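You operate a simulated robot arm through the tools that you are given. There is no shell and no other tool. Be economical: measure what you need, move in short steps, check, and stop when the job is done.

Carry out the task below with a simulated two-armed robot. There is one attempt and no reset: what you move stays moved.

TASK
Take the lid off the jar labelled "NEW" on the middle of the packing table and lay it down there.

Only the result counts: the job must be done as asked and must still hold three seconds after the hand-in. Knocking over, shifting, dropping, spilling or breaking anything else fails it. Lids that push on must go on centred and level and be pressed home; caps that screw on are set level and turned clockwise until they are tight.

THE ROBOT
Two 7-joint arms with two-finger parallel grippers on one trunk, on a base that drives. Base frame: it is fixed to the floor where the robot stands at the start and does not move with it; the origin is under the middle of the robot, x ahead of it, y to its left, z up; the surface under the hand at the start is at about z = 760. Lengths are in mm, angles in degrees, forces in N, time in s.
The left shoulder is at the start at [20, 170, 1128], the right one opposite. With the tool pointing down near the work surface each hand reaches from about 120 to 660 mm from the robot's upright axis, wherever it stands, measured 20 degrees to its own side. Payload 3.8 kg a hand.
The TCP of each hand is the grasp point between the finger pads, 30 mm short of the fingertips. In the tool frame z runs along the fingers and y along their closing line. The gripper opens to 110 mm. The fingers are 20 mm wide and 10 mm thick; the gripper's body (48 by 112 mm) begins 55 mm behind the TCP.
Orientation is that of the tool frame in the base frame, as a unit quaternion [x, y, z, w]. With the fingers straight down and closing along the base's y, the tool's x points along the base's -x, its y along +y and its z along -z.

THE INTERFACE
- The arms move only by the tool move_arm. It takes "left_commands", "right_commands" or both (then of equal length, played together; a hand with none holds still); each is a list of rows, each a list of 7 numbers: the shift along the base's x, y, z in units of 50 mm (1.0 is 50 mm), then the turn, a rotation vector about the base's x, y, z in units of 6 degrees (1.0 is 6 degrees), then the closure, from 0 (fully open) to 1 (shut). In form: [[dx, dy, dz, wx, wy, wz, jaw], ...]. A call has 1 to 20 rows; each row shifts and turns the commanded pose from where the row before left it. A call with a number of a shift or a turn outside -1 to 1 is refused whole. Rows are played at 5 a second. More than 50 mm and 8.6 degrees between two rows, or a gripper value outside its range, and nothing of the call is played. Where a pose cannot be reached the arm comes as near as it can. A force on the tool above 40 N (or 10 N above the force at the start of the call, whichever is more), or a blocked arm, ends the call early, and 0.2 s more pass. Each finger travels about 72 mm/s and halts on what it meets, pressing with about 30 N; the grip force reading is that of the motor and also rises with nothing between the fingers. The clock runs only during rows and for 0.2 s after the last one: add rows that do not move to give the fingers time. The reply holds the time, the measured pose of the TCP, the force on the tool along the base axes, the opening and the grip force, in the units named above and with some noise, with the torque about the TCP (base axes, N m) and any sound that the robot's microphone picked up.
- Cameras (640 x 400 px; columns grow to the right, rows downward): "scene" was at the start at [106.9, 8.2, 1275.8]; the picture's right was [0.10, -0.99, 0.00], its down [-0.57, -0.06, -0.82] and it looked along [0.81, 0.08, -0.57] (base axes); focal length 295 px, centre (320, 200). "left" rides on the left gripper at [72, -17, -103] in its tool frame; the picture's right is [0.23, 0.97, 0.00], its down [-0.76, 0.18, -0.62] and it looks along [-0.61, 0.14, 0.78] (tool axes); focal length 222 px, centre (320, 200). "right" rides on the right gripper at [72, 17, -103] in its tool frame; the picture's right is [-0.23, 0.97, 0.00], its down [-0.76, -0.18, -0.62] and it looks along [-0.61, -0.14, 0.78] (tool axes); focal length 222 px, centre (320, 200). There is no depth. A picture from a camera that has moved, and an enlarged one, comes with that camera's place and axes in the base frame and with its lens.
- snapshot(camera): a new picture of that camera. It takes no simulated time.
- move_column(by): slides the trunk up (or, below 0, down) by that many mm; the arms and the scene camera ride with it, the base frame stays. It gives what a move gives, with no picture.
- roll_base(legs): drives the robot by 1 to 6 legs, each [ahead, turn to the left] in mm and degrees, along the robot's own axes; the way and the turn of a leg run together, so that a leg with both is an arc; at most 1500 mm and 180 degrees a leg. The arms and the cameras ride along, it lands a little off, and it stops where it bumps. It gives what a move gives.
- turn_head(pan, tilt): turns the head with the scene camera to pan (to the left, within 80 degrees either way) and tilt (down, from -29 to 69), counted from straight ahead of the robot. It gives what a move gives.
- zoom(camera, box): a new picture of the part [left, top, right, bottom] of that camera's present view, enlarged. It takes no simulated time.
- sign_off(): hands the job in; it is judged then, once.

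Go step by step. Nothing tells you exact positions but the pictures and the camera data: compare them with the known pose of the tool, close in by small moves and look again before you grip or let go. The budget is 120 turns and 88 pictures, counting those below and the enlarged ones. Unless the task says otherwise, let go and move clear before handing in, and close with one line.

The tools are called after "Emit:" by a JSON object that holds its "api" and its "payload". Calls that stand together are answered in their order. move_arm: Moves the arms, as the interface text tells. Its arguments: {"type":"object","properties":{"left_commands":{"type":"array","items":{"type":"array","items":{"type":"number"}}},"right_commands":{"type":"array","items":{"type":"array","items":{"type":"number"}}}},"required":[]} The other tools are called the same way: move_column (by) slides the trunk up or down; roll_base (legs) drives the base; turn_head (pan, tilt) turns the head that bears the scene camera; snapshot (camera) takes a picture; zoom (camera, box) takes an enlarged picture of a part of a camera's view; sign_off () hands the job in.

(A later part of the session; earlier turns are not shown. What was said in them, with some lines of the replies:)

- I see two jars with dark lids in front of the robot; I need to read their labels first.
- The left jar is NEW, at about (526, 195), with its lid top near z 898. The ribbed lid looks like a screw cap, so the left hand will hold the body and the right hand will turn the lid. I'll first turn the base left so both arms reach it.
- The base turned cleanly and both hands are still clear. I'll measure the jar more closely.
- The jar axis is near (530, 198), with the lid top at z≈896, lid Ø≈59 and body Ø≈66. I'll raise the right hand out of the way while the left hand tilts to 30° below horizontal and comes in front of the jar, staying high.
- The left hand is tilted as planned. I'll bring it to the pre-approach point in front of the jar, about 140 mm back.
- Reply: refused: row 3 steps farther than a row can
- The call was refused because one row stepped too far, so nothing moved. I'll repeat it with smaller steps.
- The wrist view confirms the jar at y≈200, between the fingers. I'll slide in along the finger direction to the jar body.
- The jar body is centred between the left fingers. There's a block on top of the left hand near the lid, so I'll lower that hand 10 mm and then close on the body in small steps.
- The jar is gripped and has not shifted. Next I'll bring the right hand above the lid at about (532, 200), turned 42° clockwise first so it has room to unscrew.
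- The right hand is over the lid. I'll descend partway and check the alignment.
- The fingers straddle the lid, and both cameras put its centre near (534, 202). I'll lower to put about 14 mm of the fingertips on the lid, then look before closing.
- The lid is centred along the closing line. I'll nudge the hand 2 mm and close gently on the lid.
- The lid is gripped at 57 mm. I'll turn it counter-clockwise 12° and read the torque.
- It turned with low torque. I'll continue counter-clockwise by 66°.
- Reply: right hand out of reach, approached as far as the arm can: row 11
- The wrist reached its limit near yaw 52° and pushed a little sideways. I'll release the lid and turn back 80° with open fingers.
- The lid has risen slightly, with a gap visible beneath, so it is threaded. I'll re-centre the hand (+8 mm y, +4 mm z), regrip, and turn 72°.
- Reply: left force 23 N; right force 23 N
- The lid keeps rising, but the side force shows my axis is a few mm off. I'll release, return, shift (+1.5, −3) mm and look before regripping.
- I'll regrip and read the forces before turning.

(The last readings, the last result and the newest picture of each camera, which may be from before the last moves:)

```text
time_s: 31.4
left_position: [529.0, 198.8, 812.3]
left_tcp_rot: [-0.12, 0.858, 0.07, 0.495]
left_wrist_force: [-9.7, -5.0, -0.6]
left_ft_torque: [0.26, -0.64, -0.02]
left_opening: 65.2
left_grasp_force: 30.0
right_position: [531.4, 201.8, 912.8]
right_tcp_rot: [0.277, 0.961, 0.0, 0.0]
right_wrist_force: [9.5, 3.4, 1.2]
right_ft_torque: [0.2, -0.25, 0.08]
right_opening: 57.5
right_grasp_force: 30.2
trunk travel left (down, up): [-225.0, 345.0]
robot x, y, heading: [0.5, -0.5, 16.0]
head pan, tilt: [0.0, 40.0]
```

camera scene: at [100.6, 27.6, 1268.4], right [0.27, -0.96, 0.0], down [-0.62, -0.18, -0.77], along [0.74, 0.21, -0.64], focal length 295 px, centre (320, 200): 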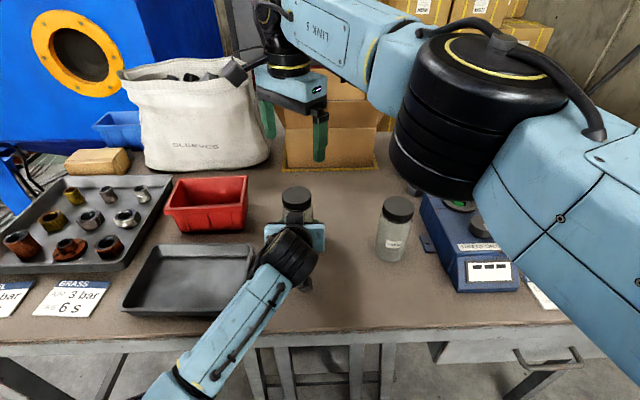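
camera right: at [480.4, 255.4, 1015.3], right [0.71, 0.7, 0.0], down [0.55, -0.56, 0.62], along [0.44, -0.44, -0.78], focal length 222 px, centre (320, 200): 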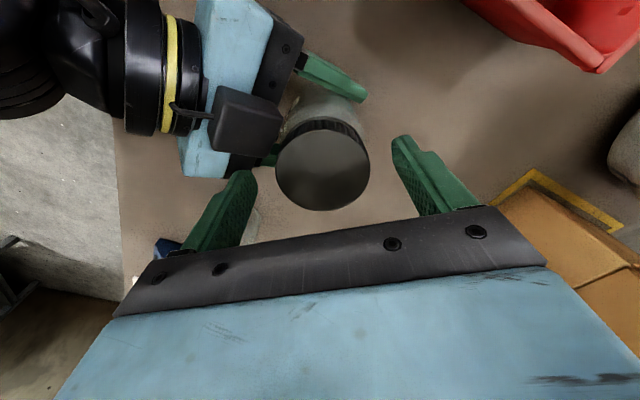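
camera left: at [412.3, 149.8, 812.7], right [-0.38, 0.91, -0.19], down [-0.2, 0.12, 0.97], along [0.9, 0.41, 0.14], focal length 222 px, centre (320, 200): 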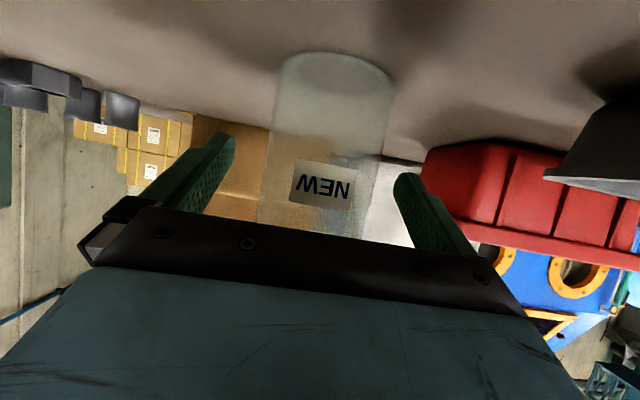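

Forces are moderate. I'll ease the hand slightly toward the axis and turn 36°, then read again.

Emit:
{"api": "move_arm", "payload": {"left_commands": [[0, 0, 0, 0, 0, 0, 1], [0, 0, 0, 0, 0, 0, 1], [0, 0, 0, 0, 0, 0, 1], [0, 0, 0, 0, 0, 0, 1], [0, 0, 0, 0, 0, 0, 1], [0, 0, 0, 0, 0, 0, 1]], "right_commands": [[0.02, 0.01, 0.002, 0, 0, 1, 1], [0, 0, 0.002, 0, 0, 1, 1], [0, 0, 0.002, 0, 0, 1, 1], [0, 0, 0.002, 0, 0, 1, 1], [0, 0, 0.002, 0, 0, 1, 1], [0, 0, 0.002, 0, 0, 1, 1]]}}

```text
time_s: 32.8
left_position: [530.2, 201.0, 812.8]
left_tcp_rot: [-0.119, 0.857, 0.07, 0.496]
left_wrist_force: [5.5, 5.8, -1.5]
left_ft_torque: [-0.32, 0.5, 0.03]
left_opening: 65.6
left_grasp_force: 29.9
right_position: [529.9, 203.5, 912.8]
right_tcp_rot: [-0.035, 0.999, -0.001, -0.002]
right_wrist_force: [-6.0, -5.7, 2.5]
right_ft_torque: [-0.18, 0.08, -0.01]
right_opening: 57.4
right_grasp_force: 29.5
trunk travel left (down, up): [-225.0, 345.0]
robot x, y, heading: [0.5, -0.7, 16.2]
head pan, tilt: [0.0, 40.0]
```

Forces are small. I'll finish the stroke with a slight drift to relieve them.

Emit:
{"api": "move_arm", "payload": {"left_commands": [[0, 0, 0, 0, 0, 0, 1], [0, 0, 0, 0, 0, 0, 1], [0, 0, 0, 0, 0, 0, 1], [0, 0, 0, 0, 0, 0, 1], [0, 0, 0, 0, 0, 0, 1], [0, 0, 0, 0, 0, 0, 1]], "right_commands": [[-0.01, -0.015, 0.002, 0, 0, 1, 1], [0, -0.01, 0.002, 0, 0, 1, 1], [0, -0.01, 0.002, 0, 0, 1, 1], [0, -0.01, 0.002, 0, 0, 1, 1], [0, 0, 0.002, 0, 0, 1, 1], [0, 0, 0.002, 0, 0, 1, 1]]}}

Emit:
{"api": "zoom", "payload": {"camera": "scene", "box": [238, 150, 358, 225]}}

```text
time_s: 34.2
left_position: [529.4, 200.2, 813.0]
left_tcp_rot: [-0.119, 0.858, 0.07, 0.495]
left_wrist_force: [-0.6, 6.8, -0.5]
left_ft_torque: [-0.1, 0.05, 0.04]
left_opening: 65.3
left_grasp_force: 30.4
right_position: [532.7, 199.0, 912.6]
right_tcp_rot: [-0.342, 0.94, -0.001, 0.0]
right_wrist_force: [0.8, -6.4, -0.5]
right_ft_torque: [-0.56, -0.19, -0.04]
right_opening: 57.4
right_grasp_force: 29.9
trunk travel left (down, up): [-225.0, 345.0]
robot x, y, heading: [0.0, -0.4, 15.7]
head pan, tilt: [0.0, 40.0]
```

```text
5.33 times, centred on (298, 188) of scene
camera zoom: at [100.5, 28.2, 1268.4], right [0.27, -0.96, 0.0], down [-0.62, -0.18, -0.77], along [0.74, 0.21, -0.64], focal length 1572 px, centre (437, 267)
```

zoom: 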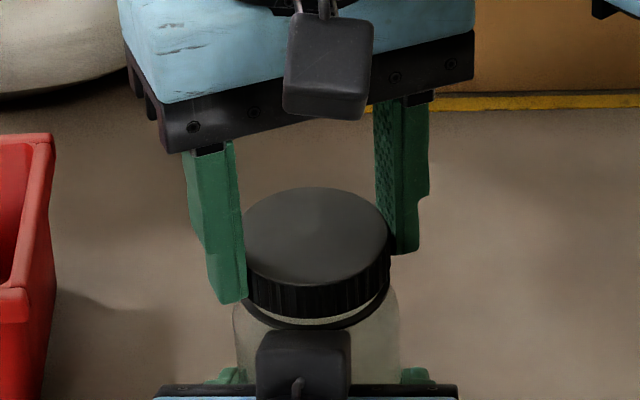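

The lid is rising steadily after about 222° of turning. I'll do another release-and-return with regrip, all in one call.

Emit:
{"api": "move_arm", "payload": {"left_commands": [[0, 0, 0, 0, 0, 0, 1], [0, 0, 0, 0, 0, 0, 1], [0, 0, 0, 0, 0, 0, 1], [0, 0, 0, 0, 0, 0, 1], [0, 0, 0, 0, 0, 0, 1], [0, 0, 0, 0, 0, 0, 1], [0, 0, 0, 0, 0, 0, 1], [0, 0, 0, 0, 0, 0, 1], [0, 0, 0, 0, 0, 0, 1], [0, 0, 0, 0, 0, 0, 1], [0, 0, 0, 0, 0, 0, 1], [0, 0, 0, 0, 0, 0, 1], [0, 0, 0, 0, 0, 0, 1], [0, 0, 0, 0, 0, 0, 1], [0, 0, 0, 0, 0, 0, 1], [0, 0, 0, 0, 0, 0, 1], [0, 0, 0, 0, 0, 0, 1], [0, 0, 0, 0, 0, 0, 1], [0, 0, 0, 0, 0, 0, 1], [0, 0, 0, 0, 0, 0, 1]], "right_commands": [[0, 0, 0, 0, 0, 0, 0.4], [-0.01, 0.05, 0.02, 0, 0, 0, 0.15], [0, 0, 0, 0, 0, -1, 0.15], [0, 0, 0, 0, 0, -1, 0.15], [0, 0, 0, 0, 0, -1, 0.15], [0, 0, 0, 0, 0, -1, 0.15], [0, 0, 0, 0, 0, -1, 0.15], [0, 0, 0, 0, 0, -1, 0.15], [0, 0, 0, 0, 0, -1, 0.15], [0, 0, 0, 0, 0, -1, 0.15], [0, 0, 0, 0, 0, -1, 0.15], [0, 0, 0, 0, 0, -1, 0.15], [0, 0, 0, 0, 0, -1, 0.15], [0, 0, 0, 0, 0, -1, 0.15], [0, 0, 0, 0, 0, 0, 0.3], [0, 0, 0, 0, 0, 0, 0.4], [0, 0, 0, 0, 0, 0, 0.46], [0, 0, 0, 0, 0, 0, 0.52], [0, 0, 0, 0, 0, 0, 1], [0, 0, 0, 0, 0, 0, 1]]}}

Emit:
{"api": "zoom", "payload": {"camera": "scene", "box": [238, 150, 358, 225]}}

```text
time_s: 38.4
left_position: [529.1, 201.2, 812.6]
left_tcp_rot: [-0.12, 0.858, 0.071, 0.495]
left_wrist_force: [-3.9, -2.5, -0.5]
left_ft_torque: [0.15, -0.1, -0.01]
left_opening: 65.4
left_grasp_force: 29.8
right_position: [531.2, 203.3, 914.3]
right_tcp_rot: [0.277, 0.961, 0.0, -0.001]
right_wrist_force: [3.8, 2.9, -0.5]
right_ft_torque: [0.13, -0.19, 0.04]
right_opening: 57.6
right_grasp_force: 30.4
trunk travel left (down, up): [-225.0, 345.0]
robot x, y, heading: [-0.5, 1.6, 16.0]
head pan, tilt: [0.0, 40.0]
```

```text
5.33 times, centred on (298, 188) of scene
camera zoom: at [100.5, 28.2, 1268.4], right [0.27, -0.96, 0.0], down [-0.62, -0.18, -0.77], along [0.74, 0.21, -0.64], focal length 1572 px, centre (437, 267)
```

zoom: 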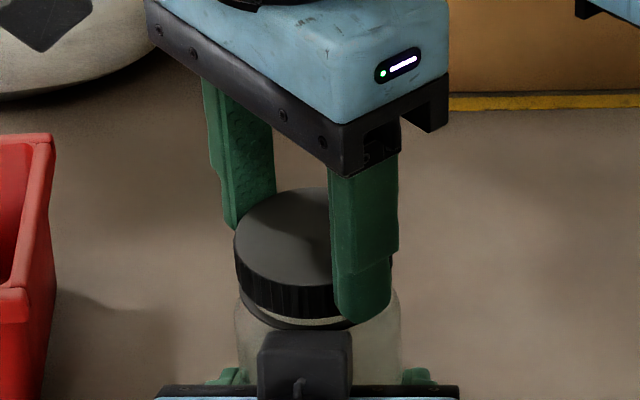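

Grip forces are small. I'll do the next 72° stroke with the same drift.

Emit:
{"api": "move_arm", "payload": {"left_commands": [[0, 0, 0, 0, 0, 0, 1], [0, 0, 0, 0, 0, 0, 1], [0, 0, 0, 0, 0, 0, 1], [0, 0, 0, 0, 0, 0, 1], [0, 0, 0, 0, 0, 0, 1], [0, 0, 0, 0, 0, 0, 1], [0, 0, 0, 0, 0, 0, 1], [0, 0, 0, 0, 0, 0, 1], [0, 0, 0, 0, 0, 0, 1], [0, 0, 0, 0, 0, 0, 1], [0, 0, 0, 0, 0, 0, 1], [0, 0, 0, 0, 0, 0, 1]], "right_commands": [[0.01, 0, 0.002, 0, 0, 1, 1], [0, 0, 0.002, 0, 0, 1, 1], [0, 0, 0.002, 0, 0, 1, 1], [0, -0.01, 0.002, 0, 0, 1, 1], [0, -0.01, 0.002, 0, 0, 1, 1], [0, -0.01, 0.002, 0, 0, 1, 1], [0, -0.01, 0.002, 0, 0, 1, 1], [0, -0.01, 0.002, 0, 0, 1, 1], [0, -0.01, 0.002, 0, 0, 1, 1], [0, -0.01, 0.002, 0, 0, 1, 1], [0, 0, 0.002, 0, 0, 1, 1], [0, 0, 0.002, 0, 0, 1, 1]]}}

Emit:
{"api": "zoom", "payload": {"camera": "scene", "box": [238, 150, 358, 225]}}

```text
time_s: 41.0
left_position: [530.2, 200.3, 811.8]
left_tcp_rot: [-0.12, 0.858, 0.07, 0.495]
left_wrist_force: [0.2, 0.9, -0.1]
left_ft_torque: [0.02, 0.0, 0.0]
left_opening: 65.2
left_grasp_force: 29.7
right_position: [530.7, 200.5, 916.3]
right_tcp_rot: [-0.341, 0.94, -0.001, -0.001]
right_wrist_force: [0.0, -0.2, 0.4]
right_ft_torque: [-0.01, 0.0, 0.0]
right_opening: 57.6
right_grasp_force: 29.6
trunk travel left (down, up): [-225.0, 345.0]
robot x, y, heading: [-5.1, 3.2, 16.2]
head pan, tilt: [0.0, 40.0]
```

```text
5.33 times, centred on (298, 188) of scene
camera zoom: at [100.5, 28.2, 1268.4], right [0.27, -0.96, 0.0], down [-0.62, -0.18, -0.77], along [0.74, 0.21, -0.64], focal length 1572 px, centre (437, 267)
```

zoom: 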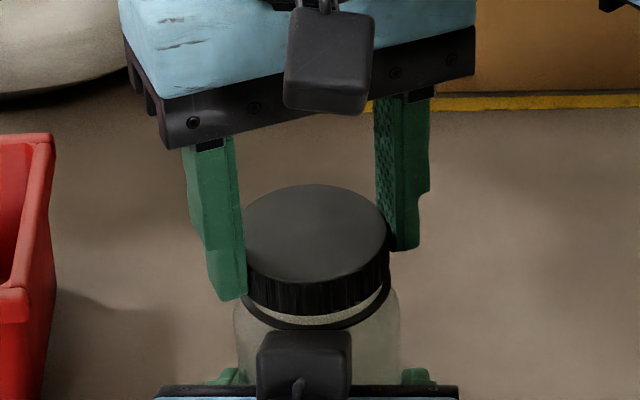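

Forces dropped to zero, so the lid seems to be free of the thread. I'll lift it gently and check.

Emit:
{"api": "move_arm", "payload": {"left_commands": [[0, 0, 0, 0, 0, 0, 1], [0, 0, 0, 0, 0, 0, 1], [0, 0, 0, 0, 0, 0, 1], [0, 0, 0, 0, 0, 0, 1]], "right_commands": [[0, 0, 0.04, 0, 0, 0, 1], [0, 0, 0.04, 0, 0, 0, 1], [0, 0, 0.04, 0, 0, 0, 1], [0, 0, 0, 0, 0, 0, 1]]}}

Emit:
{"api": "zoom", "payload": {"camera": "scene", "box": [238, 150, 358, 225]}}

```text
time_s: 42.0
left_position: [529.5, 200.0, 812.4]
left_tcp_rot: [-0.119, 0.858, 0.07, 0.495]
left_wrist_force: [0.9, 0.1, 0.0]
left_ft_torque: [-0.06, -0.02, -0.04]
left_opening: 65.5
left_grasp_force: 29.6
right_position: [530.0, 198.6, 921.3]
right_tcp_rot: [-0.341, 0.94, -0.001, -0.001]
right_wrist_force: [-0.1, -0.5, 0.0]
right_ft_torque: [-0.03, -0.01, -0.03]
right_opening: 57.3
right_grasp_force: 29.8
trunk travel left (down, up): [-225.0, 345.0]
robot x, y, heading: [-1.4, 0.3, 16.0]
head pan, tilt: [0.0, 40.0]
```

```text
5.33 times, centred on (298, 188) of scene
camera zoom: at [100.5, 28.2, 1268.4], right [0.27, -0.96, 0.0], down [-0.62, -0.18, -0.77], along [0.74, 0.21, -0.64], focal length 1572 px, centre (437, 267)
```

zoom: 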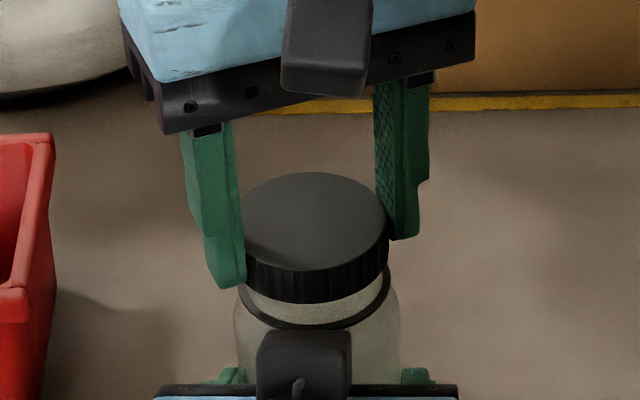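

The lid is clear of the thread. I'll lift it high while the left hand keeps holding the jar.

Emit:
{"api": "move_arm", "payload": {"left_commands": [[0, 0, 0, 0, 0, 0, 1], [0, 0, 0, 0, 0, 0, 1], [0, 0, 0, 0, 0, 0, 1], [0, 0, 0, 0, 0, 0, 1], [0, 0, 0, 0, 0, 0, 1], [0, 0, 0, 0, 0, 0, 1], [0, 0, 0, 0, 0, 0, 0.6], [0, 0, 0, 0, 0, 0, 0.38], [0, 0, 0, 0, 0, 0, 0.3], [0, 0, 0, 0, 0, 0, 0.15], [0, 0, 0, 0, 0, 0, 0], [0, 0, 0, 0, 0, 0, 0]], "right_commands": [[0, 0, 0.2, 0, 0, 0, 1], [0, 0, 0.4, 0, 0, 0, 1], [0, 0, 0.5, 0, 0, 0, 1], [0, 0, 0.5, 0, 0, 0, 1], [0, 0, 0.5, 0, 0, 0, 1], [0, 0, 0.5, 0, 0, 0, 1], [0, 0, 0, 0, 0, 0, 1], [0, 0, 0, 0, 0, 0, 1], [0, 0, 0, 0, 0, 0, 1], [0, 0, 0, 0, 0, 0, 1], [0, 0, 0, 0, 0, 0, 1], [0, 0, 0, 0, 0, 0, 1]]}}

Emit:
{"api": "snapshot", "payload": {"camera": "scene"}}

Emit:
{"api": "snapshot", "payload": {"camera": "left"}}

Emit:
{"api": "snapshot", "payload": {"camera": "right"}}

```text
time_s: 44.6
left_position: [528.7, 200.4, 812.2]
left_tcp_rot: [-0.119, 0.858, 0.07, 0.495]
left_wrist_force: [-0.5, 0.3, -0.5]
left_ft_torque: [-0.01, -0.01, 0.0]
left_opening: 109.9
left_grasp_force: 0.1
right_position: [529.1, 199.2, 1039.8]
right_tcp_rot: [-0.341, 0.94, 0.0, -0.001]
right_wrist_force: [-0.4, 0.1, 0.7]
right_ft_torque: [-0.01, 0.0, -0.02]
right_opening: 57.3
right_grasp_force: 30.2
right hand out of reach, approached as far as the arm can: row 6
trunk travel left (down, up): [-225.0, 345.0]
robot x, y, heading: [-0.5, -2.5, 16.1]
head pan, tilt: [0.0, 40.0]
```

```text
50 pictures are left
camera scene: at [100.4, 28.2, 1268.4], right [0.27, -0.96, 0.0], down [-0.62, -0.18, -0.77], along [0.74, 0.21, -0.64], focal length 295 px, centre (320, 200)
```

scene: 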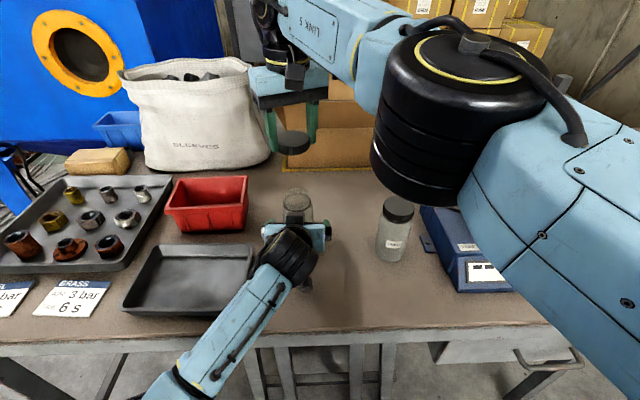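

```text
49 pictures are left
camera left: at [414.5, 149.8, 802.9], right [-0.38, 0.91, -0.19], down [-0.2, 0.12, 0.97], along [0.9, 0.41, 0.14], focal length 222 px, centre (320, 200)
```

left: 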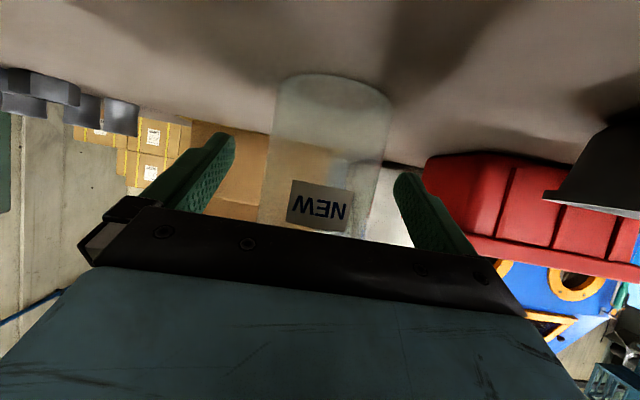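

```text
48 pictures are left
camera right: at [463.1, 167.4, 1142.1], right [-0.45, 0.89, 0.0], down [0.7, 0.35, 0.62], along [0.56, 0.28, -0.78], focal length 222 px, centre (320, 200)
```

right: 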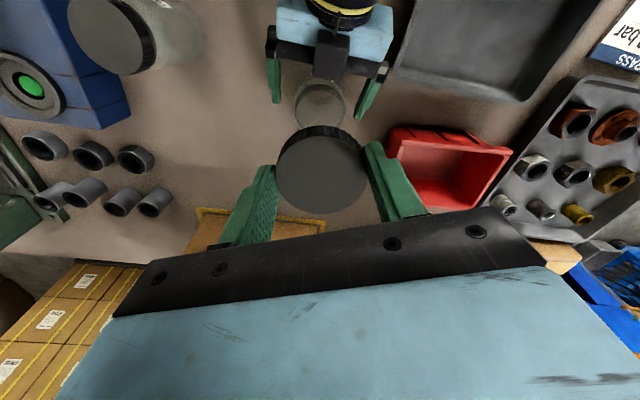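

The lid is held and the jar is standing free between the open left fingers. I'll withdraw the left hand straight back, then up and to the left.

Emit:
{"api": "move_arm", "payload": {"left_commands": [[-0.38, -0.12, 0.23, 0, 0, 0, 0], [-0.38, -0.12, 0.23, 0, 0, 0, 0], [-0.38, -0.12, 0.23, 0, 0, 0, 0], [-0.38, -0.12, 0.23, 0, 0, 0, 0], [-0.38, -0.12, 0.23, 0, 0, 0, 0], [-0.38, -0.12, 0.23, 0, 0, 0, 0], [-0.2, 0.3, 0.5, 0, 0, 0, 0], [-0.1, 0.7, 0.5, 0, 0, 0, 0], [0, 0.8, 0.5, 0, 0, 0, 0], [0, 0.8, 0, 0, 0, 0, 0], [0, 0.8, 0, 0, 0, 0, 0], [0, 0.5, 0, 0, 0, 0, 0]], "right_commands": [[0, 0, 0, 0, 0, 0, 1], [0, 0, 0, 0, 0, 0, 1], [0, 0, 0, 0, 0, 0, 1], [0, 0, 0, 0, 0, 0, 1], [0, 0, 0, 0, 0, 0, 1], [0, 0, 0, 0, 0, 0, 1], [0, 0, 0, 0, 0, 0, 1], [0, 0, 0, 0, 0, 0, 1], [0, 0, 0, 0, 0, 0, 1], [0, 0, 0, 0, 0, 0, 1], [0, 0, 0, 0, 0, 0, 1], [0, 0, 0, 0, 0, 0, 1]]}}

Emit:
{"api": "snapshot", "payload": {"camera": "scene"}}

```text
time_s: 47.2
left_position: [402.2, 360.1, 957.9]
left_tcp_rot: [-0.121, 0.857, 0.071, 0.495]
left_wrist_force: [0.0, 0.3, -0.1]
left_ft_torque: [0.0, 0.01, -0.01]
left_opening: 109.9
left_grasp_force: 0.1
right_position: [529.2, 199.5, 1040.2]
right_tcp_rot: [-0.341, 0.94, 0.0, -0.001]
right_wrist_force: [0.1, 0.0, 0.2]
right_ft_torque: [0.01, -0.04, -0.03]
right_opening: 57.2
right_grasp_force: 29.9
trunk travel left (down, up): [-225.0, 345.0]
robot x, y, heading: [0.5, 2.8, 16.0]
head pan, tilt: [0.0, 40.0]
```

```text
47 pictures are left
camera scene: at [100.3, 28.4, 1268.4], right [0.27, -0.96, 0.0], down [-0.62, -0.18, -0.77], along [0.74, 0.21, -0.64], focal length 295 px, centre (320, 200)
```

scene: 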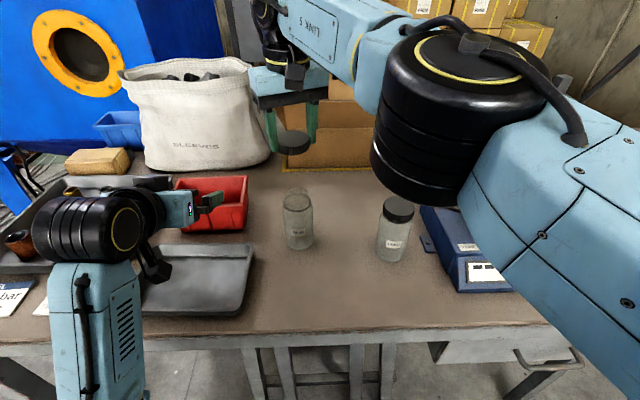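

The jar stands undisturbed. I'll carry the lid to above the free spot at about (475, 105) on the middle of the table.

Emit:
{"api": "move_arm", "payload": {"right_commands": [[-0.27, -0.47, 0, 0, 0, -1, 1], [-0.27, -0.47, 0, 0, 0, -1, 1], [-0.27, -0.47, 0, 0, 0, -1, 1], [-0.27, -0.47, 0, 0, 0, -1, 1], [0, 0, -0.5, 0, 0, 0, 1], [0, 0, -0.5, 0, 0, 0, 1], [0, 0, 0, 0, 0, 0, 1]]}}

Emit:
{"api": "snapshot", "payload": {"camera": "scene"}}

Emit:
{"api": "snapshot", "payload": {"camera": "right"}}

```text
time_s: 48.8
left_position: [402.2, 357.8, 955.9]
left_tcp_rot: [-0.12, 0.857, 0.071, 0.495]
left_wrist_force: [-0.5, 0.1, 0.4]
left_ft_torque: [0.01, -0.02, 0.05]
left_opening: 110.0
left_grasp_force: 0.1
right_position: [556.6, 152.9, 1081.4]
right_tcp_rot: [-0.167, 0.986, -0.001, -0.002]
right_wrist_force: [1.0, 0.6, 0.2]
right_ft_torque: [0.0, -0.01, -0.01]
right_opening: 57.1
right_grasp_force: 29.8
right hand out of reach, approached as far as the arm can: row 1, 2, 3, 4, 5, 6
trunk travel left (down, up): [-225.0, 345.0]
robot x, y, heading: [-2.2, 1.9, 15.9]
head pan, tilt: [0.0, 40.0]
```

```text
46 pictures are left
camera scene: at [100.1, 28.0, 1268.5], right [0.27, -0.96, 0.0], down [-0.62, -0.18, -0.77], along [0.74, 0.21, -0.64], focal length 295 px, centre (320, 200)
```

scene: 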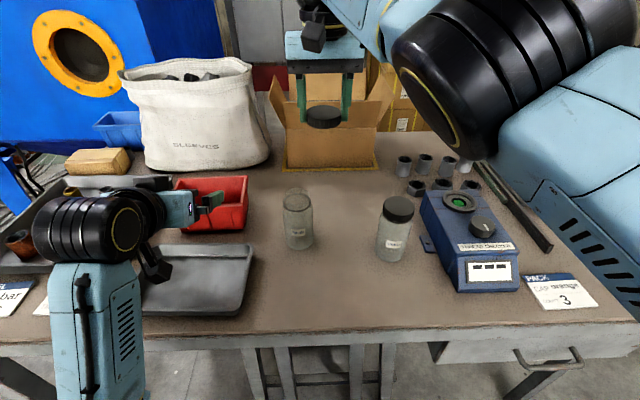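

```text
45 pictures are left
camera right: at [483.0, 145.5, 1183.7], right [-0.11, 0.99, 0.0], down [0.78, 0.09, 0.62], along [0.62, 0.07, -0.78], focal length 222 px, centre (320, 200)
```

right: 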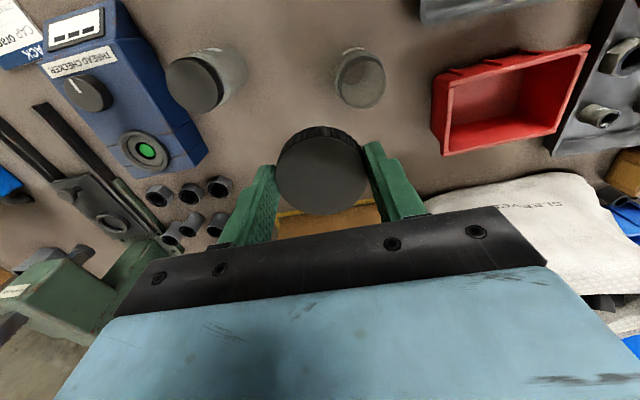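

The right arm hit a joint limit and wandered up and forward, though everything is still clear. I'll turn the wrist back clockwise to leave the limit.

Emit:
{"api": "move_arm", "payload": {"right_commands": [[0, 0, 0, 0, 0, -1, 1], [0, 0, 0, 0, 0, -1, 1], [0, 0, 0, 0, 0, -1, 1], [0, 0, 0, 0, 0, -1, 1], [0, 0, 0, 0, 0, -1, 1], [0, 0, 0, 0, 0, 0, 1]]}}

```text
time_s: 50.2
left_position: [402.0, 359.1, 956.5]
left_tcp_rot: [-0.12, 0.857, 0.07, 0.495]
left_wrist_force: [-0.9, 0.8, -1.3]
left_ft_torque: [-0.01, 0.0, 0.0]
left_opening: 110.2
left_grasp_force: 0.2
right_position: [557.9, 151.7, 1080.6]
right_tcp_rot: [0.094, 0.996, 0.0, -0.001]
right_wrist_force: [-0.1, -0.2, -0.4]
right_ft_torque: [-0.02, -0.02, 0.0]
right_opening: 57.5
right_grasp_force: 30.2
trunk travel left (down, up): [-225.0, 345.0]
robot x, y, heading: [1.0, 1.5, 15.9]
head pan, tilt: [0.0, 40.0]
```

The rotation worked without a limit. I'll now move in short steps toward the spot.

Emit:
{"api": "move_arm", "payload": {"right_commands": [[-0.4, -0.23, 0, 0, 0, 0, 1], [-0.4, -0.23, 0, 0, 0, 0, 1], [0, 0, 0, 0, 0, 0, 1]]}}

```text
time_s: 51.0
left_position: [402.4, 358.1, 956.7]
left_tcp_rot: [-0.121, 0.858, 0.071, 0.494]
left_wrist_force: [-0.1, 0.1, 0.2]
left_ft_torque: [0.02, 0.02, 0.02]
left_opening: 110.0
left_grasp_force: 0.0
right_position: [557.3, 152.5, 1081.4]
right_tcp_rot: [0.093, 0.996, 0.0, -0.001]
right_wrist_force: [0.1, 0.4, 0.3]
right_ft_torque: [0.0, 0.0, 0.02]
right_opening: 57.3
right_grasp_force: 29.6
right hand out of reach, approached as far as the arm can: row 1, 2
trunk travel left (down, up): [-225.0, 345.0]
robot x, y, heading: [2.9, -1.7, 15.9]
head pan, tilt: [0.0, 40.0]
```

The arm is stuck in this direction, so I'll test which directions are free by retracing toward the pose above the jar.

Emit:
{"api": "move_arm", "payload": {"right_commands": [[0, 0.3, 0, 0, 0, 0, 1], [0, 0, 0, 0, 0, 0, 1]]}}

Emit:
{"api": "move_arm", "payload": {"right_commands": [[0, 0, -0.3, 0, 0, 0, 1], [0, 0, 0, 0, 0, 0, 1]]}}

Emit:
{"api": "move_arm", "payload": {"right_commands": [[0, -0.3, 0, 0, 0, 0, 1], [0, 0, 0, 0, 0, 0, 1]]}}

```text
time_s: 51.6
left_position: [401.6, 359.4, 957.0]
left_tcp_rot: [-0.121, 0.857, 0.071, 0.496]
left_wrist_force: [-0.1, 0.3, -0.2]
left_ft_torque: [-0.01, -0.02, 0.01]
left_opening: 109.8
left_grasp_force: 0.1
right_position: [552.6, 163.4, 1079.6]
right_tcp_rot: [0.094, 0.996, 0.001, -0.001]
right_wrist_force: [0.1, -0.6, -0.3]
right_ft_torque: [-0.01, -0.04, -0.02]
right_opening: 57.3
right_grasp_force: 29.7
right hand out of reach, approached as far as the arm can: row 1
trunk travel left (down, up): [-225.0, 345.0]
robot x, y, heading: [-2.4, -3.0, 15.7]
head pan, tilt: [0.0, 40.0]
```

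```text
time_s: 52.2
left_position: [402.4, 358.6, 956.4]
left_tcp_rot: [-0.12, 0.857, 0.071, 0.496]
left_wrist_force: [0.0, 0.6, -0.7]
left_ft_torque: [-0.01, 0.04, 0.0]
left_opening: 110.0
left_grasp_force: 0.1
right_position: [552.5, 162.8, 1064.6]
right_tcp_rot: [0.093, 0.996, -0.001, 0.0]
right_wrist_force: [-1.1, 0.4, -0.1]
right_ft_torque: [-0.01, 0.02, 0.0]
right_opening: 57.4
right_grasp_force: 30.2
trunk travel left (down, up): [-225.0, 345.0]
robot x, y, heading: [-0.6, -3.5, 16.0]
head pan, tilt: [0.0, 40.0]
```

```text
time_s: 52.8
left_position: [402.0, 360.2, 958.2]
left_tcp_rot: [-0.12, 0.857, 0.07, 0.495]
left_wrist_force: [-1.2, 0.0, 0.4]
left_ft_torque: [-0.02, 0.04, 0.02]
left_opening: 109.9
left_grasp_force: 0.0
right_position: [551.6, 148.2, 1064.8]
right_tcp_rot: [0.092, 0.996, 0.0, -0.001]
right_wrist_force: [0.7, -0.4, 0.0]
right_ft_torque: [-0.05, 0.02, 0.0]
right_opening: 57.3
right_grasp_force: 29.8
trunk travel left (down, up): [-225.0, 345.0]
robot x, y, heading: [-0.8, 0.2, 16.0]
head pan, tilt: [0.0, 40.0]
```

Down and −y are free now. I'll go −y first, then test −x.

Emit:
{"api": "move_arm", "payload": {"right_commands": [[0, -0.4, -0.2, 0, 0, 0, 1], [0, -0.5, -0.2, 0, 0, 0, 1], [0, 0, 0, 0, 0, 0, 1]]}}

Emit:
{"api": "move_arm", "payload": {"right_commands": [[-0.4, 0, 0, 0, 0, 0, 1], [-0.4, 0, 0, 0, 0, 0, 1], [0, 0, 0, 0, 0, 0, 1]]}}

Emit:
{"api": "snapshot", "payload": {"camera": "scene"}}

```text
time_s: 53.6
left_position: [402.1, 358.7, 956.4]
left_tcp_rot: [-0.12, 0.857, 0.071, 0.496]
left_wrist_force: [0.9, 0.4, -0.3]
left_ft_torque: [0.01, 0.01, 0.0]
left_opening: 110.1
left_grasp_force: 0.0
right_position: [552.1, 103.1, 1043.7]
right_tcp_rot: [0.093, 0.996, 0.0, 0.0]
right_wrist_force: [-0.3, 0.3, 0.6]
right_ft_torque: [0.02, 0.01, -0.03]
right_opening: 57.5
right_grasp_force: 29.9
trunk travel left (down, up): [-225.0, 345.0]
robot x, y, heading: [1.3, -1.6, 15.8]
head pan, tilt: [0.0, 40.0]
```

```text
time_s: 54.4
left_position: [401.9, 359.2, 957.9]
left_tcp_rot: [-0.121, 0.858, 0.071, 0.495]
left_wrist_force: [0.0, -0.5, 0.4]
left_ft_torque: [-0.03, -0.02, -0.02]
left_opening: 110.0
left_grasp_force: 0.1
right_position: [512.6, 101.8, 1044.0]
right_tcp_rot: [0.093, 0.996, 0.0, -0.001]
right_wrist_force: [0.3, 0.4, 0.1]
right_ft_torque: [0.02, 0.01, -0.01]
right_opening: 57.4
right_grasp_force: 30.0
trunk travel left (down, up): [-225.0, 345.0]
robot x, y, heading: [-2.2, -1.9, 15.9]
head pan, tilt: [0.0, 40.0]
```

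```text
44 pictures are left
camera scene: at [100.4, 28.2, 1268.4], right [0.27, -0.96, 0.0], down [-0.62, -0.18, -0.77], along [0.74, 0.21, -0.64], focal length 295 px, centre (320, 200)
```

scene: 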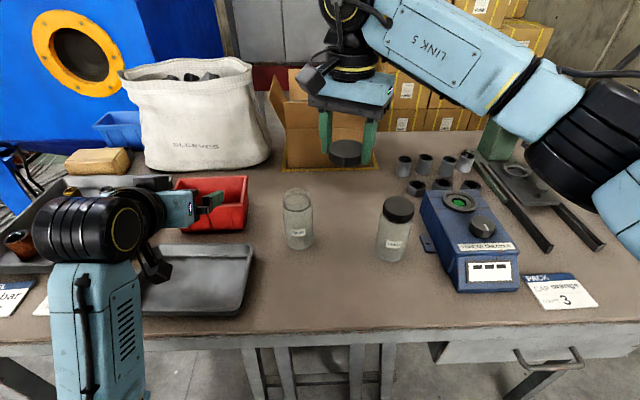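

The arm is moving freely again. I'll go to x≈472 and descend to about z 930, then look.

Emit:
{"api": "move_arm", "payload": {"right_commands": [[-0.4, 0, 0, 0, 0, 0, 1], [-0.4, 0.04, 0, 0, 0, 0, 1], [0, 0, -0.6, 0, 0, 0, 1], [0, 0, -0.8, 0, 0, 0, 1], [0, 0, -0.8, 0, 0, 0, 1], [0, 0, 0, 0, 0, 0, 1]]}}

Emit:
{"api": "snapshot", "payload": {"camera": "scene"}}

Emit:
{"api": "snapshot", "payload": {"camera": "right"}}

```text
time_s: 55.8
left_position: [402.2, 358.7, 957.1]
left_tcp_rot: [-0.12, 0.857, 0.07, 0.495]
left_wrist_force: [0.2, 0.0, 1.3]
left_ft_torque: [0.0, -0.01, -0.02]
left_opening: 110.0
left_grasp_force: 0.2
right_position: [472.3, 106.1, 935.1]
right_tcp_rot: [0.093, 0.996, 0.001, -0.001]
right_wrist_force: [0.3, -0.4, -1.2]
right_ft_torque: [0.01, -0.01, -0.01]
right_opening: 57.5
right_grasp_force: 30.3
trunk travel left (down, up): [-225.0, 345.0]
robot x, y, heading: [0.8, 3.5, 16.0]
head pan, tilt: [0.0, 40.0]
```

```text
43 pictures are left
camera scene: at [100.3, 28.2, 1268.5], right [0.27, -0.96, 0.0], down [-0.62, -0.18, -0.77], along [0.74, 0.21, -0.64], focal length 295 px, centre (320, 200)
```

scene: 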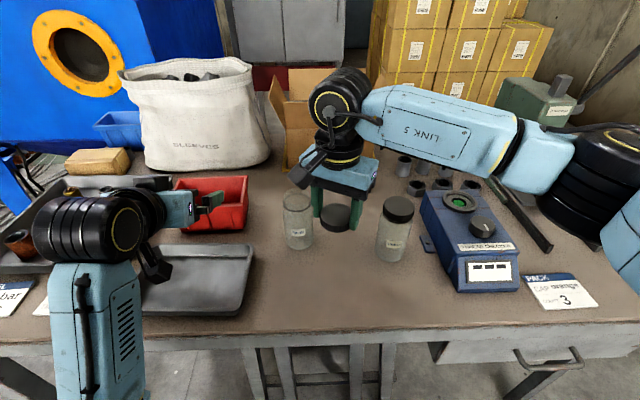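

```text
42 pictures are left
camera right: at [403.7, 137.2, 1036.9], right [0.4, 0.92, 0.0], down [0.72, -0.32, 0.62], along [0.57, -0.25, -0.78], focal length 222 px, centre (320, 200)
```

right: 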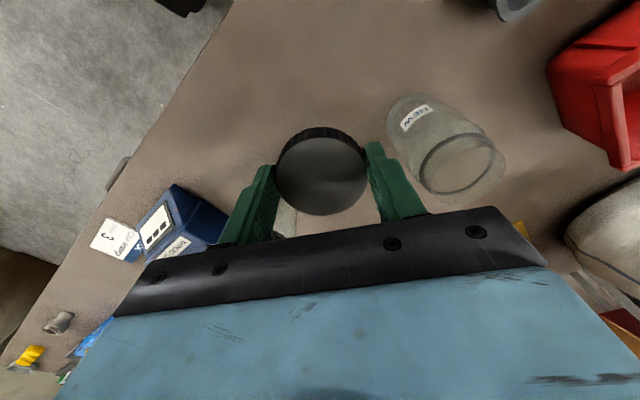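

There's good clearance everywhere. I'll shift 15 mm toward me for margin from the NEW jar and descend to just above the table.

Emit:
{"api": "move_arm", "payload": {"right_commands": [[-0.3, 0, -0.3, 0, 0, 0, 1], [0, 0, -0.6, 0, 0, 0, 1], [0, 0, -0.6, 0, 0, 0, 1], [0, 0, -0.5, 0, 0, 0, 1], [0, 0, -0.3, 0, 0, 0, 1], [0, 0, 0, 0, 0, 0, 1]]}}

Emit:
{"api": "snapshot", "payload": {"camera": "scene"}}

Emit:
{"api": "zoom", "payload": {"camera": "scene", "box": [270, 190, 430, 290]}}

```text
time_s: 57.2
left_position: [402.3, 359.6, 956.4]
left_tcp_rot: [-0.119, 0.858, 0.07, 0.495]
left_wrist_force: [-0.2, -0.8, -0.4]
left_ft_torque: [0.01, 0.03, 0.02]
left_opening: 110.1
left_grasp_force: 0.0
right_position: [456.4, 105.3, 819.7]
right_tcp_rot: [0.093, 0.996, 0.001, -0.001]
right_wrist_force: [-0.5, 0.2, -0.9]
right_ft_torque: [-0.02, 0.01, 0.02]
right_opening: 57.4
right_grasp_force: 30.1
trunk travel left (down, up): [-225.0, 345.0]
robot x, y, heading: [-4.0, -0.8, 16.1]
head pan, tilt: [0.0, 40.0]
```

```text
41 pictures are left
camera scene: at [100.3, 28.1, 1268.4], right [0.27, -0.96, 0.0], down [-0.62, -0.18, -0.77], along [0.74, 0.21, -0.64], focal length 295 px, centre (320, 200)
```

scene: 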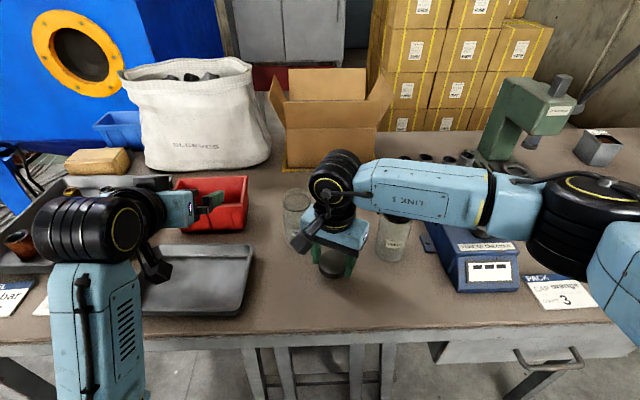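

```text
4.00 times, centred on (350, 240) of scene
camera zoom: at [100.3, 28.1, 1268.4], right [0.27, -0.96, 0.0], down [-0.62, -0.18, -0.77], along [0.74, 0.21, -0.64], focal length 1179 px, centre (200, 40)
```

zoom: 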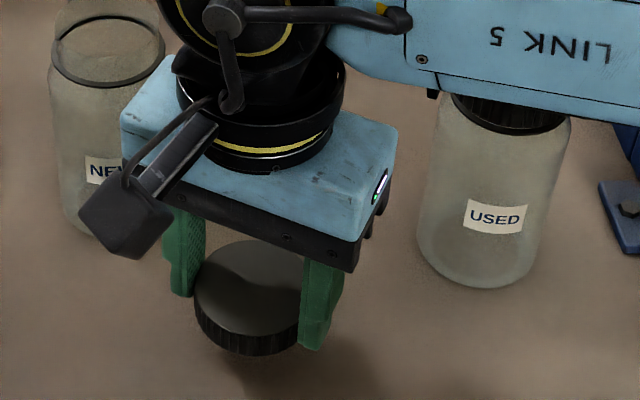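

The lid is about 20 mm above the table. I'll lower it in small steps.

Emit:
{"api": "move_arm", "payload": {"right_commands": [[0, 0, -0.1, 0, 0, 0, 1], [0, 0, -0.1, 0, 0, 0, 1], [0, 0, -0.06, 0, 0, 0, 1], [0, 0, 0, 0, 0, 0, 1]]}}

Emit:
{"api": "zoom", "payload": {"camera": "scene", "box": [270, 220, 398, 300]}}

```text
time_s: 58.2
left_position: [401.5, 358.4, 957.5]
left_tcp_rot: [-0.12, 0.858, 0.07, 0.495]
left_wrist_force: [-0.5, -0.4, -0.2]
left_ft_torque: [-0.01, -0.01, 0.04]
left_opening: 109.9
left_grasp_force: 0.1
right_position: [457.4, 104.2, 807.5]
right_tcp_rot: [0.093, 0.996, 0.0, 0.0]
right_wrist_force: [-0.2, -0.6, -0.1]
right_ft_torque: [-0.03, -0.02, -0.01]
right_opening: 57.5
right_grasp_force: 29.6
trunk travel left (down, up): [-225.0, 345.0]
robot x, y, heading: [1.5, -3.5, 16.1]
head pan, tilt: [0.0, 40.0]
```

```text
5.00 times, centred on (334, 260) of scene
camera zoom: at [100.4, 28.2, 1268.4], right [0.27, -0.96, 0.0], down [-0.62, -0.18, -0.77], along [0.74, 0.21, -0.64], focal length 1473 px, centre (250, -100)
```

zoom: 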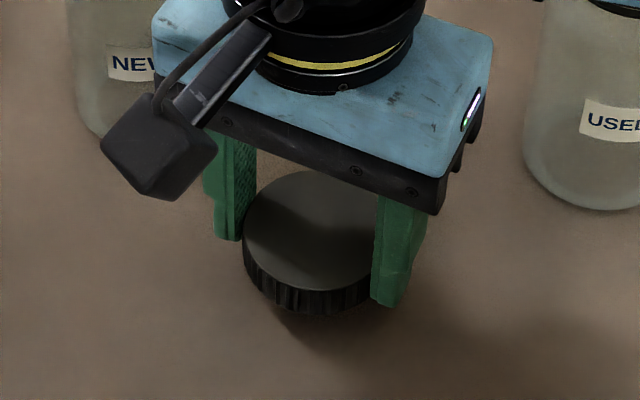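

Still no contact. I'll lower in 2 mm steps until a force shows.

Emit:
{"api": "move_arm", "payload": {"right_commands": [[0, 0, -0.04, 0, 0, 0, 1], [0, 0, -0.04, 0, 0, 0, 1], [0, 0, -0.04, 0, 0, 0, 1], [0, 0, 0, 0, 0, 0, 1]]}}

Emit:
{"api": "move_arm", "payload": {"right_commands": [[0, 0, -0.03, 0, 0, 0, 1], [0, 0, 0, 0, 0, 0, 1]]}}

```text
time_s: 59.2
left_position: [402.4, 358.5, 957.3]
left_tcp_rot: [-0.12, 0.857, 0.07, 0.496]
left_wrist_force: [0.8, 0.5, 0.6]
left_ft_torque: [-0.01, 0.03, -0.03]
left_opening: 109.8
left_grasp_force: 0.1
right_position: [457.8, 104.8, 800.2]
right_tcp_rot: [0.093, 0.996, 0.0, -0.001]
right_wrist_force: [-0.1, -0.6, 0.3]
right_ft_torque: [0.02, -0.01, 0.0]
right_opening: 57.6
right_grasp_force: 30.0
trunk travel left (down, up): [-225.0, 345.0]
robot x, y, heading: [0.7, 1.4, 16.0]
head pan, tilt: [0.0, 40.0]
```

```text
time_s: 59.8
left_position: [402.6, 358.7, 956.7]
left_tcp_rot: [-0.119, 0.858, 0.069, 0.495]
left_wrist_force: [0.0, 1.1, 0.1]
left_ft_torque: [0.02, 0.01, 0.03]
left_opening: 110.3
left_grasp_force: 0.0
right_position: [457.5, 104.7, 798.2]
right_tcp_rot: [0.093, 0.996, 0.0, 0.0]
right_wrist_force: [-0.4, 0.6, -0.7]
right_ft_torque: [-0.02, -0.02, 0.01]
right_opening: 57.7
right_grasp_force: 30.1
trunk travel left (down, up): [-225.0, 345.0]
robot x, y, heading: [-3.6, 2.5, 15.9]
head pan, tilt: [0.0, 40.0]
```

Emit:
{"api": "move_arm", "payload": {"right_commands": [[0, 0, -0.03, 0, 0, 0, 1], [0, 0, -0.01, 0, 0, 0, 1]]}}

Emit:
{"api": "zoom", "payload": {"camera": "scene", "box": [270, 220, 398, 300]}}

```text
time_s: 60.4
left_position: [401.4, 359.0, 957.7]
left_tcp_rot: [-0.119, 0.858, 0.07, 0.495]
left_wrist_force: [1.2, 0.4, -0.9]
left_ft_torque: [0.02, 0.0, -0.02]
left_opening: 110.0
left_grasp_force: 0.1
right_position: [456.5, 104.9, 797.0]
right_tcp_rot: [0.092, 0.996, 0.0, -0.001]
right_wrist_force: [-0.3, -0.4, 0.2]
right_ft_torque: [-0.01, 0.02, 0.01]
right_opening: 57.3
right_grasp_force: 30.1
trunk travel left (down, up): [-225.0, 345.0]
robot x, y, heading: [2.6, -2.7, 16.0]
head pan, tilt: [0.0, 40.0]
```

```text
5.00 times, centred on (334, 260) of scene
camera zoom: at [100.4, 28.2, 1268.4], right [0.27, -0.96, 0.0], down [-0.62, -0.18, -0.77], along [0.74, 0.21, -0.64], focal length 1473 px, centre (250, -100)
```

zoom: 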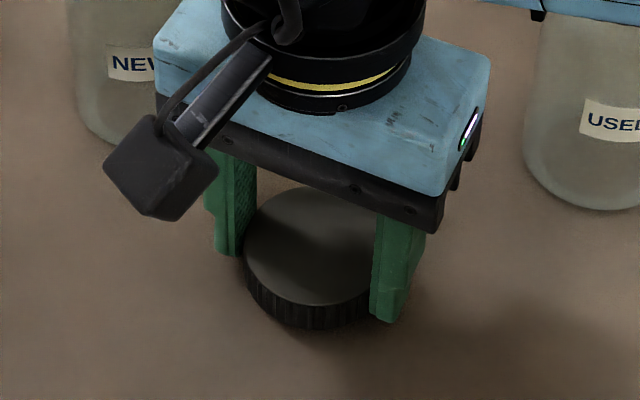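

The lid is nearly down. I'll continue in 1 mm steps.

Emit:
{"api": "move_arm", "payload": {"right_commands": [[0, 0, -0.02, 0, 0, 0, 1], [0, 0, -0.02, 0, 0, 0, 1], [0, 0, 0, 0, 0, 0, 1]]}}

Emit:
{"api": "move_arm", "payload": {"right_commands": [[0, 0, -0.02, 0, 0, 0, 1], [0, 0, 0, 0, 0, 0, 1]]}}

```text
time_s: 61.2
left_position: [401.1, 358.7, 956.4]
left_tcp_rot: [-0.119, 0.858, 0.07, 0.495]
left_wrist_force: [-1.4, 0.4, -0.3]
left_ft_torque: [-0.02, 0.01, -0.02]
left_opening: 109.9
left_grasp_force: 0.0
right_position: [458.5, 104.7, 796.2]
right_tcp_rot: [0.093, 0.996, 0.0, 0.0]
right_wrist_force: [0.0, 0.1, 1.1]
right_ft_torque: [0.02, -0.01, 0.0]
right_opening: 57.1
right_grasp_force: 29.7
trunk travel left (down, up): [-225.0, 345.0]
robot x, y, heading: [0.6, 2.6, 15.8]
head pan, tilt: [0.0, 40.0]
```

```text
time_s: 61.8
left_position: [404.4, 359.4, 957.1]
left_tcp_rot: [-0.12, 0.858, 0.07, 0.495]
left_wrist_force: [-0.7, -0.2, 0.0]
left_ft_torque: [-0.02, 0.0, -0.03]
left_opening: 109.9
left_grasp_force: 0.1
right_position: [458.4, 104.5, 794.4]
right_tcp_rot: [0.093, 0.996, 0.0, -0.001]
right_wrist_force: [-0.4, -0.3, -0.4]
right_ft_torque: [-0.02, 0.02, 0.01]
right_opening: 57.0
right_grasp_force: 30.0
trunk travel left (down, up): [-225.0, 345.0]
robot x, y, heading: [-4.3, 4.0, 15.9]
head pan, tilt: [0.0, 40.0]
```

Emit:
{"api": "move_arm", "payload": {"right_commands": [[0, 0, -0.02, 0, 0, 0, 1], [0, 0, -0.02, 0, 0, 0, 1], [0, 0, 0, 0, 0, 0, 1]]}}

Emit:
{"api": "zoom", "payload": {"camera": "scene", "box": [302, 250, 366, 290]}}

```text
time_s: 62.6
left_position: [403.0, 358.6, 957.9]
left_tcp_rot: [-0.12, 0.858, 0.07, 0.495]
left_wrist_force: [-0.4, 0.7, 0.4]
left_ft_torque: [0.04, -0.01, 0.0]
left_opening: 110.0
left_grasp_force: 0.1
right_position: [457.7, 104.3, 791.3]
right_tcp_rot: [0.093, 0.996, -0.001, -0.002]
right_wrist_force: [0.6, 0.8, 0.3]
right_ft_torque: [0.02, -0.04, 0.01]
right_opening: 57.5
right_grasp_force: 29.8
trunk travel left (down, up): [-225.0, 345.0]
robot x, y, heading: [1.1, 0.0, 16.0]
head pan, tilt: [0.0, 40.0]
```

```text
10.00 times, centred on (334, 270) of scene
camera zoom: at [100.4, 28.2, 1268.4], right [0.27, -0.96, 0.0], down [-0.62, -0.18, -0.77], along [0.74, 0.21, -0.64], focal length 2946 px, centre (180, -500)
```

zoom: 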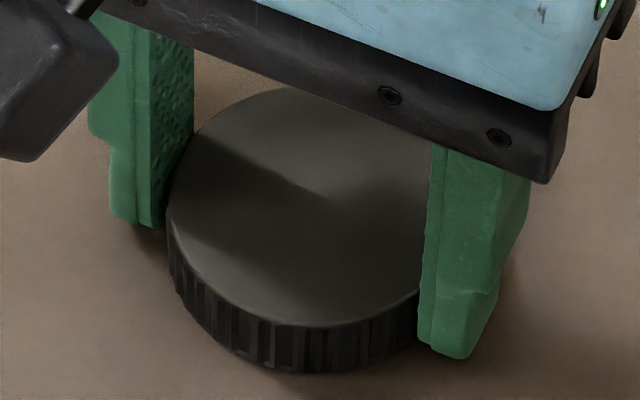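

The lid bottom looks about 3–6 mm above the table. I'll keep lowering.

Emit:
{"api": "move_arm", "payload": {"right_commands": [[0, 0, -0.02, 0, 0, 0, 1], [0, 0, -0.02, 0, 0, 0, 1], [0, 0, 0, 0, 0, 0, 1]]}}

Emit:
{"api": "move_arm", "payload": {"right_commands": [[0, 0, -0.02, 0, 0, 0, 1], [0, 0, 0, 0, 0, 0, 1]]}}

```text
time_s: 63.4
left_position: [403.4, 357.8, 958.3]
left_tcp_rot: [-0.121, 0.857, 0.071, 0.496]
left_wrist_force: [-0.9, -0.4, 0.3]
left_ft_torque: [-0.01, 0.0, 0.03]
left_opening: 110.1
left_grasp_force: 0.0
right_position: [457.6, 104.8, 791.9]
right_tcp_rot: [0.093, 0.996, 0.001, 0.0]
right_wrist_force: [-1.2, -2.1, 11.6]
right_ft_torque: [-0.04, 0.3, 0.04]
right_opening: 57.2
right_grasp_force: 29.4
trunk travel left (down, up): [-225.0, 345.0]
robot x, y, heading: [0.6, 0.2, 15.8]
head pan, tilt: [0.0, 40.0]
```

```text
time_s: 64.0
left_position: [401.1, 357.8, 957.4]
left_tcp_rot: [-0.12, 0.858, 0.071, 0.495]
left_wrist_force: [0.3, -0.1, 0.6]
left_ft_torque: [0.0, -0.01, -0.01]
left_opening: 109.9
left_grasp_force: 0.1
right_position: [457.2, 103.6, 791.2]
right_tcp_rot: [0.093, 0.996, 0.002, 0.001]
right_wrist_force: [0.4, -2.9, 23.3]
right_ft_torque: [-0.12, 0.49, 0.04]
right_opening: 57.4
right_grasp_force: 30.0
trunk travel left (down, up): [-225.0, 345.0]
robot x, y, heading: [1.9, 1.1, 15.8]
head pan, tilt: [0.0, 40.0]
```

Contact is firm at 23 N. I'll ease up a touch, open slowly, then rise straight up.

Emit:
{"api": "move_arm", "payload": {"right_commands": [[0, 0, 0.03, 0, 0, 0, 1], [0, 0, 0, 0, 0, 0, 0.6], [0, 0, 0, 0, 0, 0, 0.46], [0, 0, 0, 0, 0, 0, 0.42], [0, 0, 0, 0, 0, 0, 0.36], [0, 0, 0, 0, 0, 0, 0.25], [0, 0, 0, 0, 0, 0, 0.25]]}}

Emit:
{"api": "zoom", "payload": {"camera": "scene", "box": [270, 220, 398, 300]}}

```text
time_s: 65.6
left_position: [401.9, 359.3, 957.4]
left_tcp_rot: [-0.121, 0.858, 0.071, 0.495]
left_wrist_force: [0.3, -0.2, 0.5]
left_ft_torque: [0.0, 0.0, 0.0]
left_opening: 110.1
left_grasp_force: 0.1
right_position: [457.1, 105.3, 790.1]
right_tcp_rot: [0.092, 0.996, 0.0, -0.001]
right_wrist_force: [0.3, 0.0, 0.7]
right_ft_torque: [-0.01, 0.01, -0.02]
right_opening: 82.4
right_grasp_force: 0.1
trunk travel left (down, up): [-225.0, 345.0]
robot x, y, heading: [1.0, 0.3, 15.9]
head pan, tilt: [0.0, 40.0]
```

```text
5.00 times, centred on (334, 260) of scene
camera zoom: at [100.4, 28.2, 1268.4], right [0.27, -0.96, 0.0], down [-0.62, -0.18, -0.77], along [0.74, 0.21, -0.64], focal length 1473 px, centre (250, -100)
```

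zoom: 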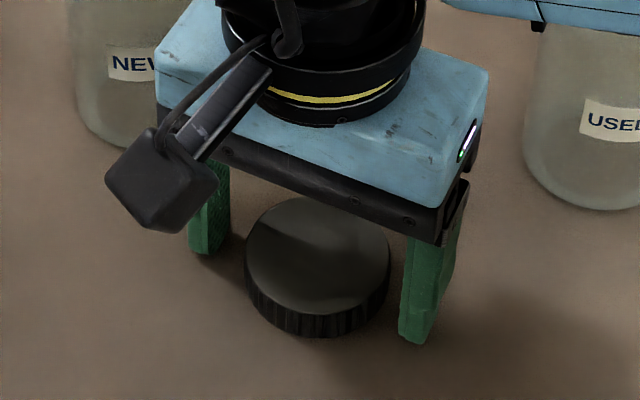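

The lid lies flat on the table and is released. I'll rise straight up.

Emit:
{"api": "move_arm", "payload": {"right_commands": [[0, 0, 0.4, 0, 0, 0, 0.25], [0, 0, 0.6, 0, 0, 0, 0.25], [0, 0, 0.7, 0, 0, 0, 0.25], [0, 0, 0.7, 0, 0, 0, 0.25], [0, 0, 0.7, 0, 0, 0, 0.25], [0, 0, 0.7, 0, 0, 0, 0.25], [0, 0, 0, 0, 0, 0, 0.25]]}}

Emit:
{"api": "snapshot", "payload": {"camera": "scene"}}

```text
time_s: 67.2
left_position: [402.1, 359.7, 957.9]
left_tcp_rot: [-0.121, 0.858, 0.07, 0.495]
left_wrist_force: [-0.2, -0.1, -0.7]
left_ft_torque: [0.04, 0.0, 0.01]
left_opening: 109.9
left_grasp_force: 0.1
right_position: [457.9, 104.5, 980.8]
right_tcp_rot: [0.093, 0.996, 0.001, -0.001]
right_wrist_force: [0.9, -0.6, -0.4]
right_ft_torque: [-0.01, 0.0, -0.02]
right_opening: 82.5
right_grasp_force: 0.1
trunk travel left (down, up): [-225.0, 345.0]
robot x, y, heading: [2.7, 1.9, 16.1]
head pan, tilt: [0.0, 40.0]
```

```text
35 pictures are left
camera scene: at [100.4, 28.1, 1268.4], right [0.27, -0.96, 0.0], down [-0.62, -0.18, -0.77], along [0.74, 0.21, -0.64], focal length 295 px, centre (320, 200)
```

scene: 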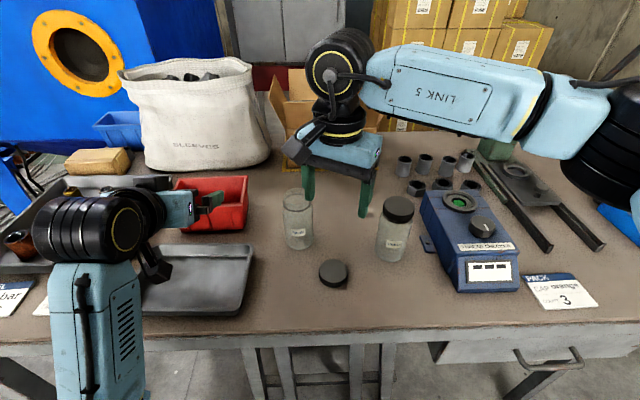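

The lid lies on the table and both hands are clear. I'll take one close look before handing in.

Emit:
{"api": "zoom", "payload": {"camera": "scene", "box": [270, 180, 430, 300]}}

```text
3.33 times, centred on (350, 240) of scene
camera zoom: at [100.4, 28.1, 1268.4], right [0.27, -0.96, 0.0], down [-0.62, -0.18, -0.77], along [0.74, 0.21, -0.64], focal length 982 px, centre (220, 67)
```

zoom: 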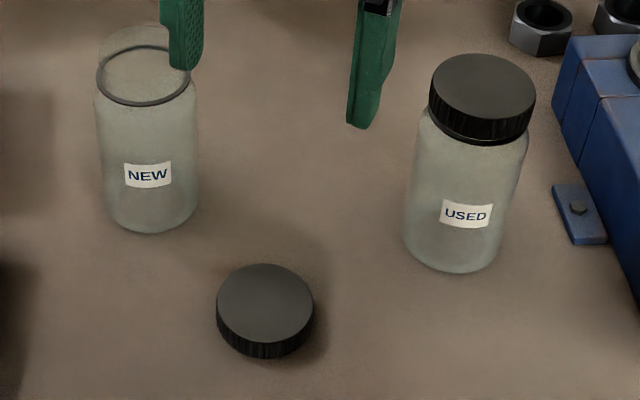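

The NEW jar is open and upright, the lid lies flat beside it, and everything else is in place, so I'm handing in.

Emit:
{"api": "sign_off", "payload": {}}

```text
The job is handed in.
```

The lid is off the NEW jar and lying flat on the middle of the packing table. The jar is upright, both hands are clear, and nothing else appears to have moved.
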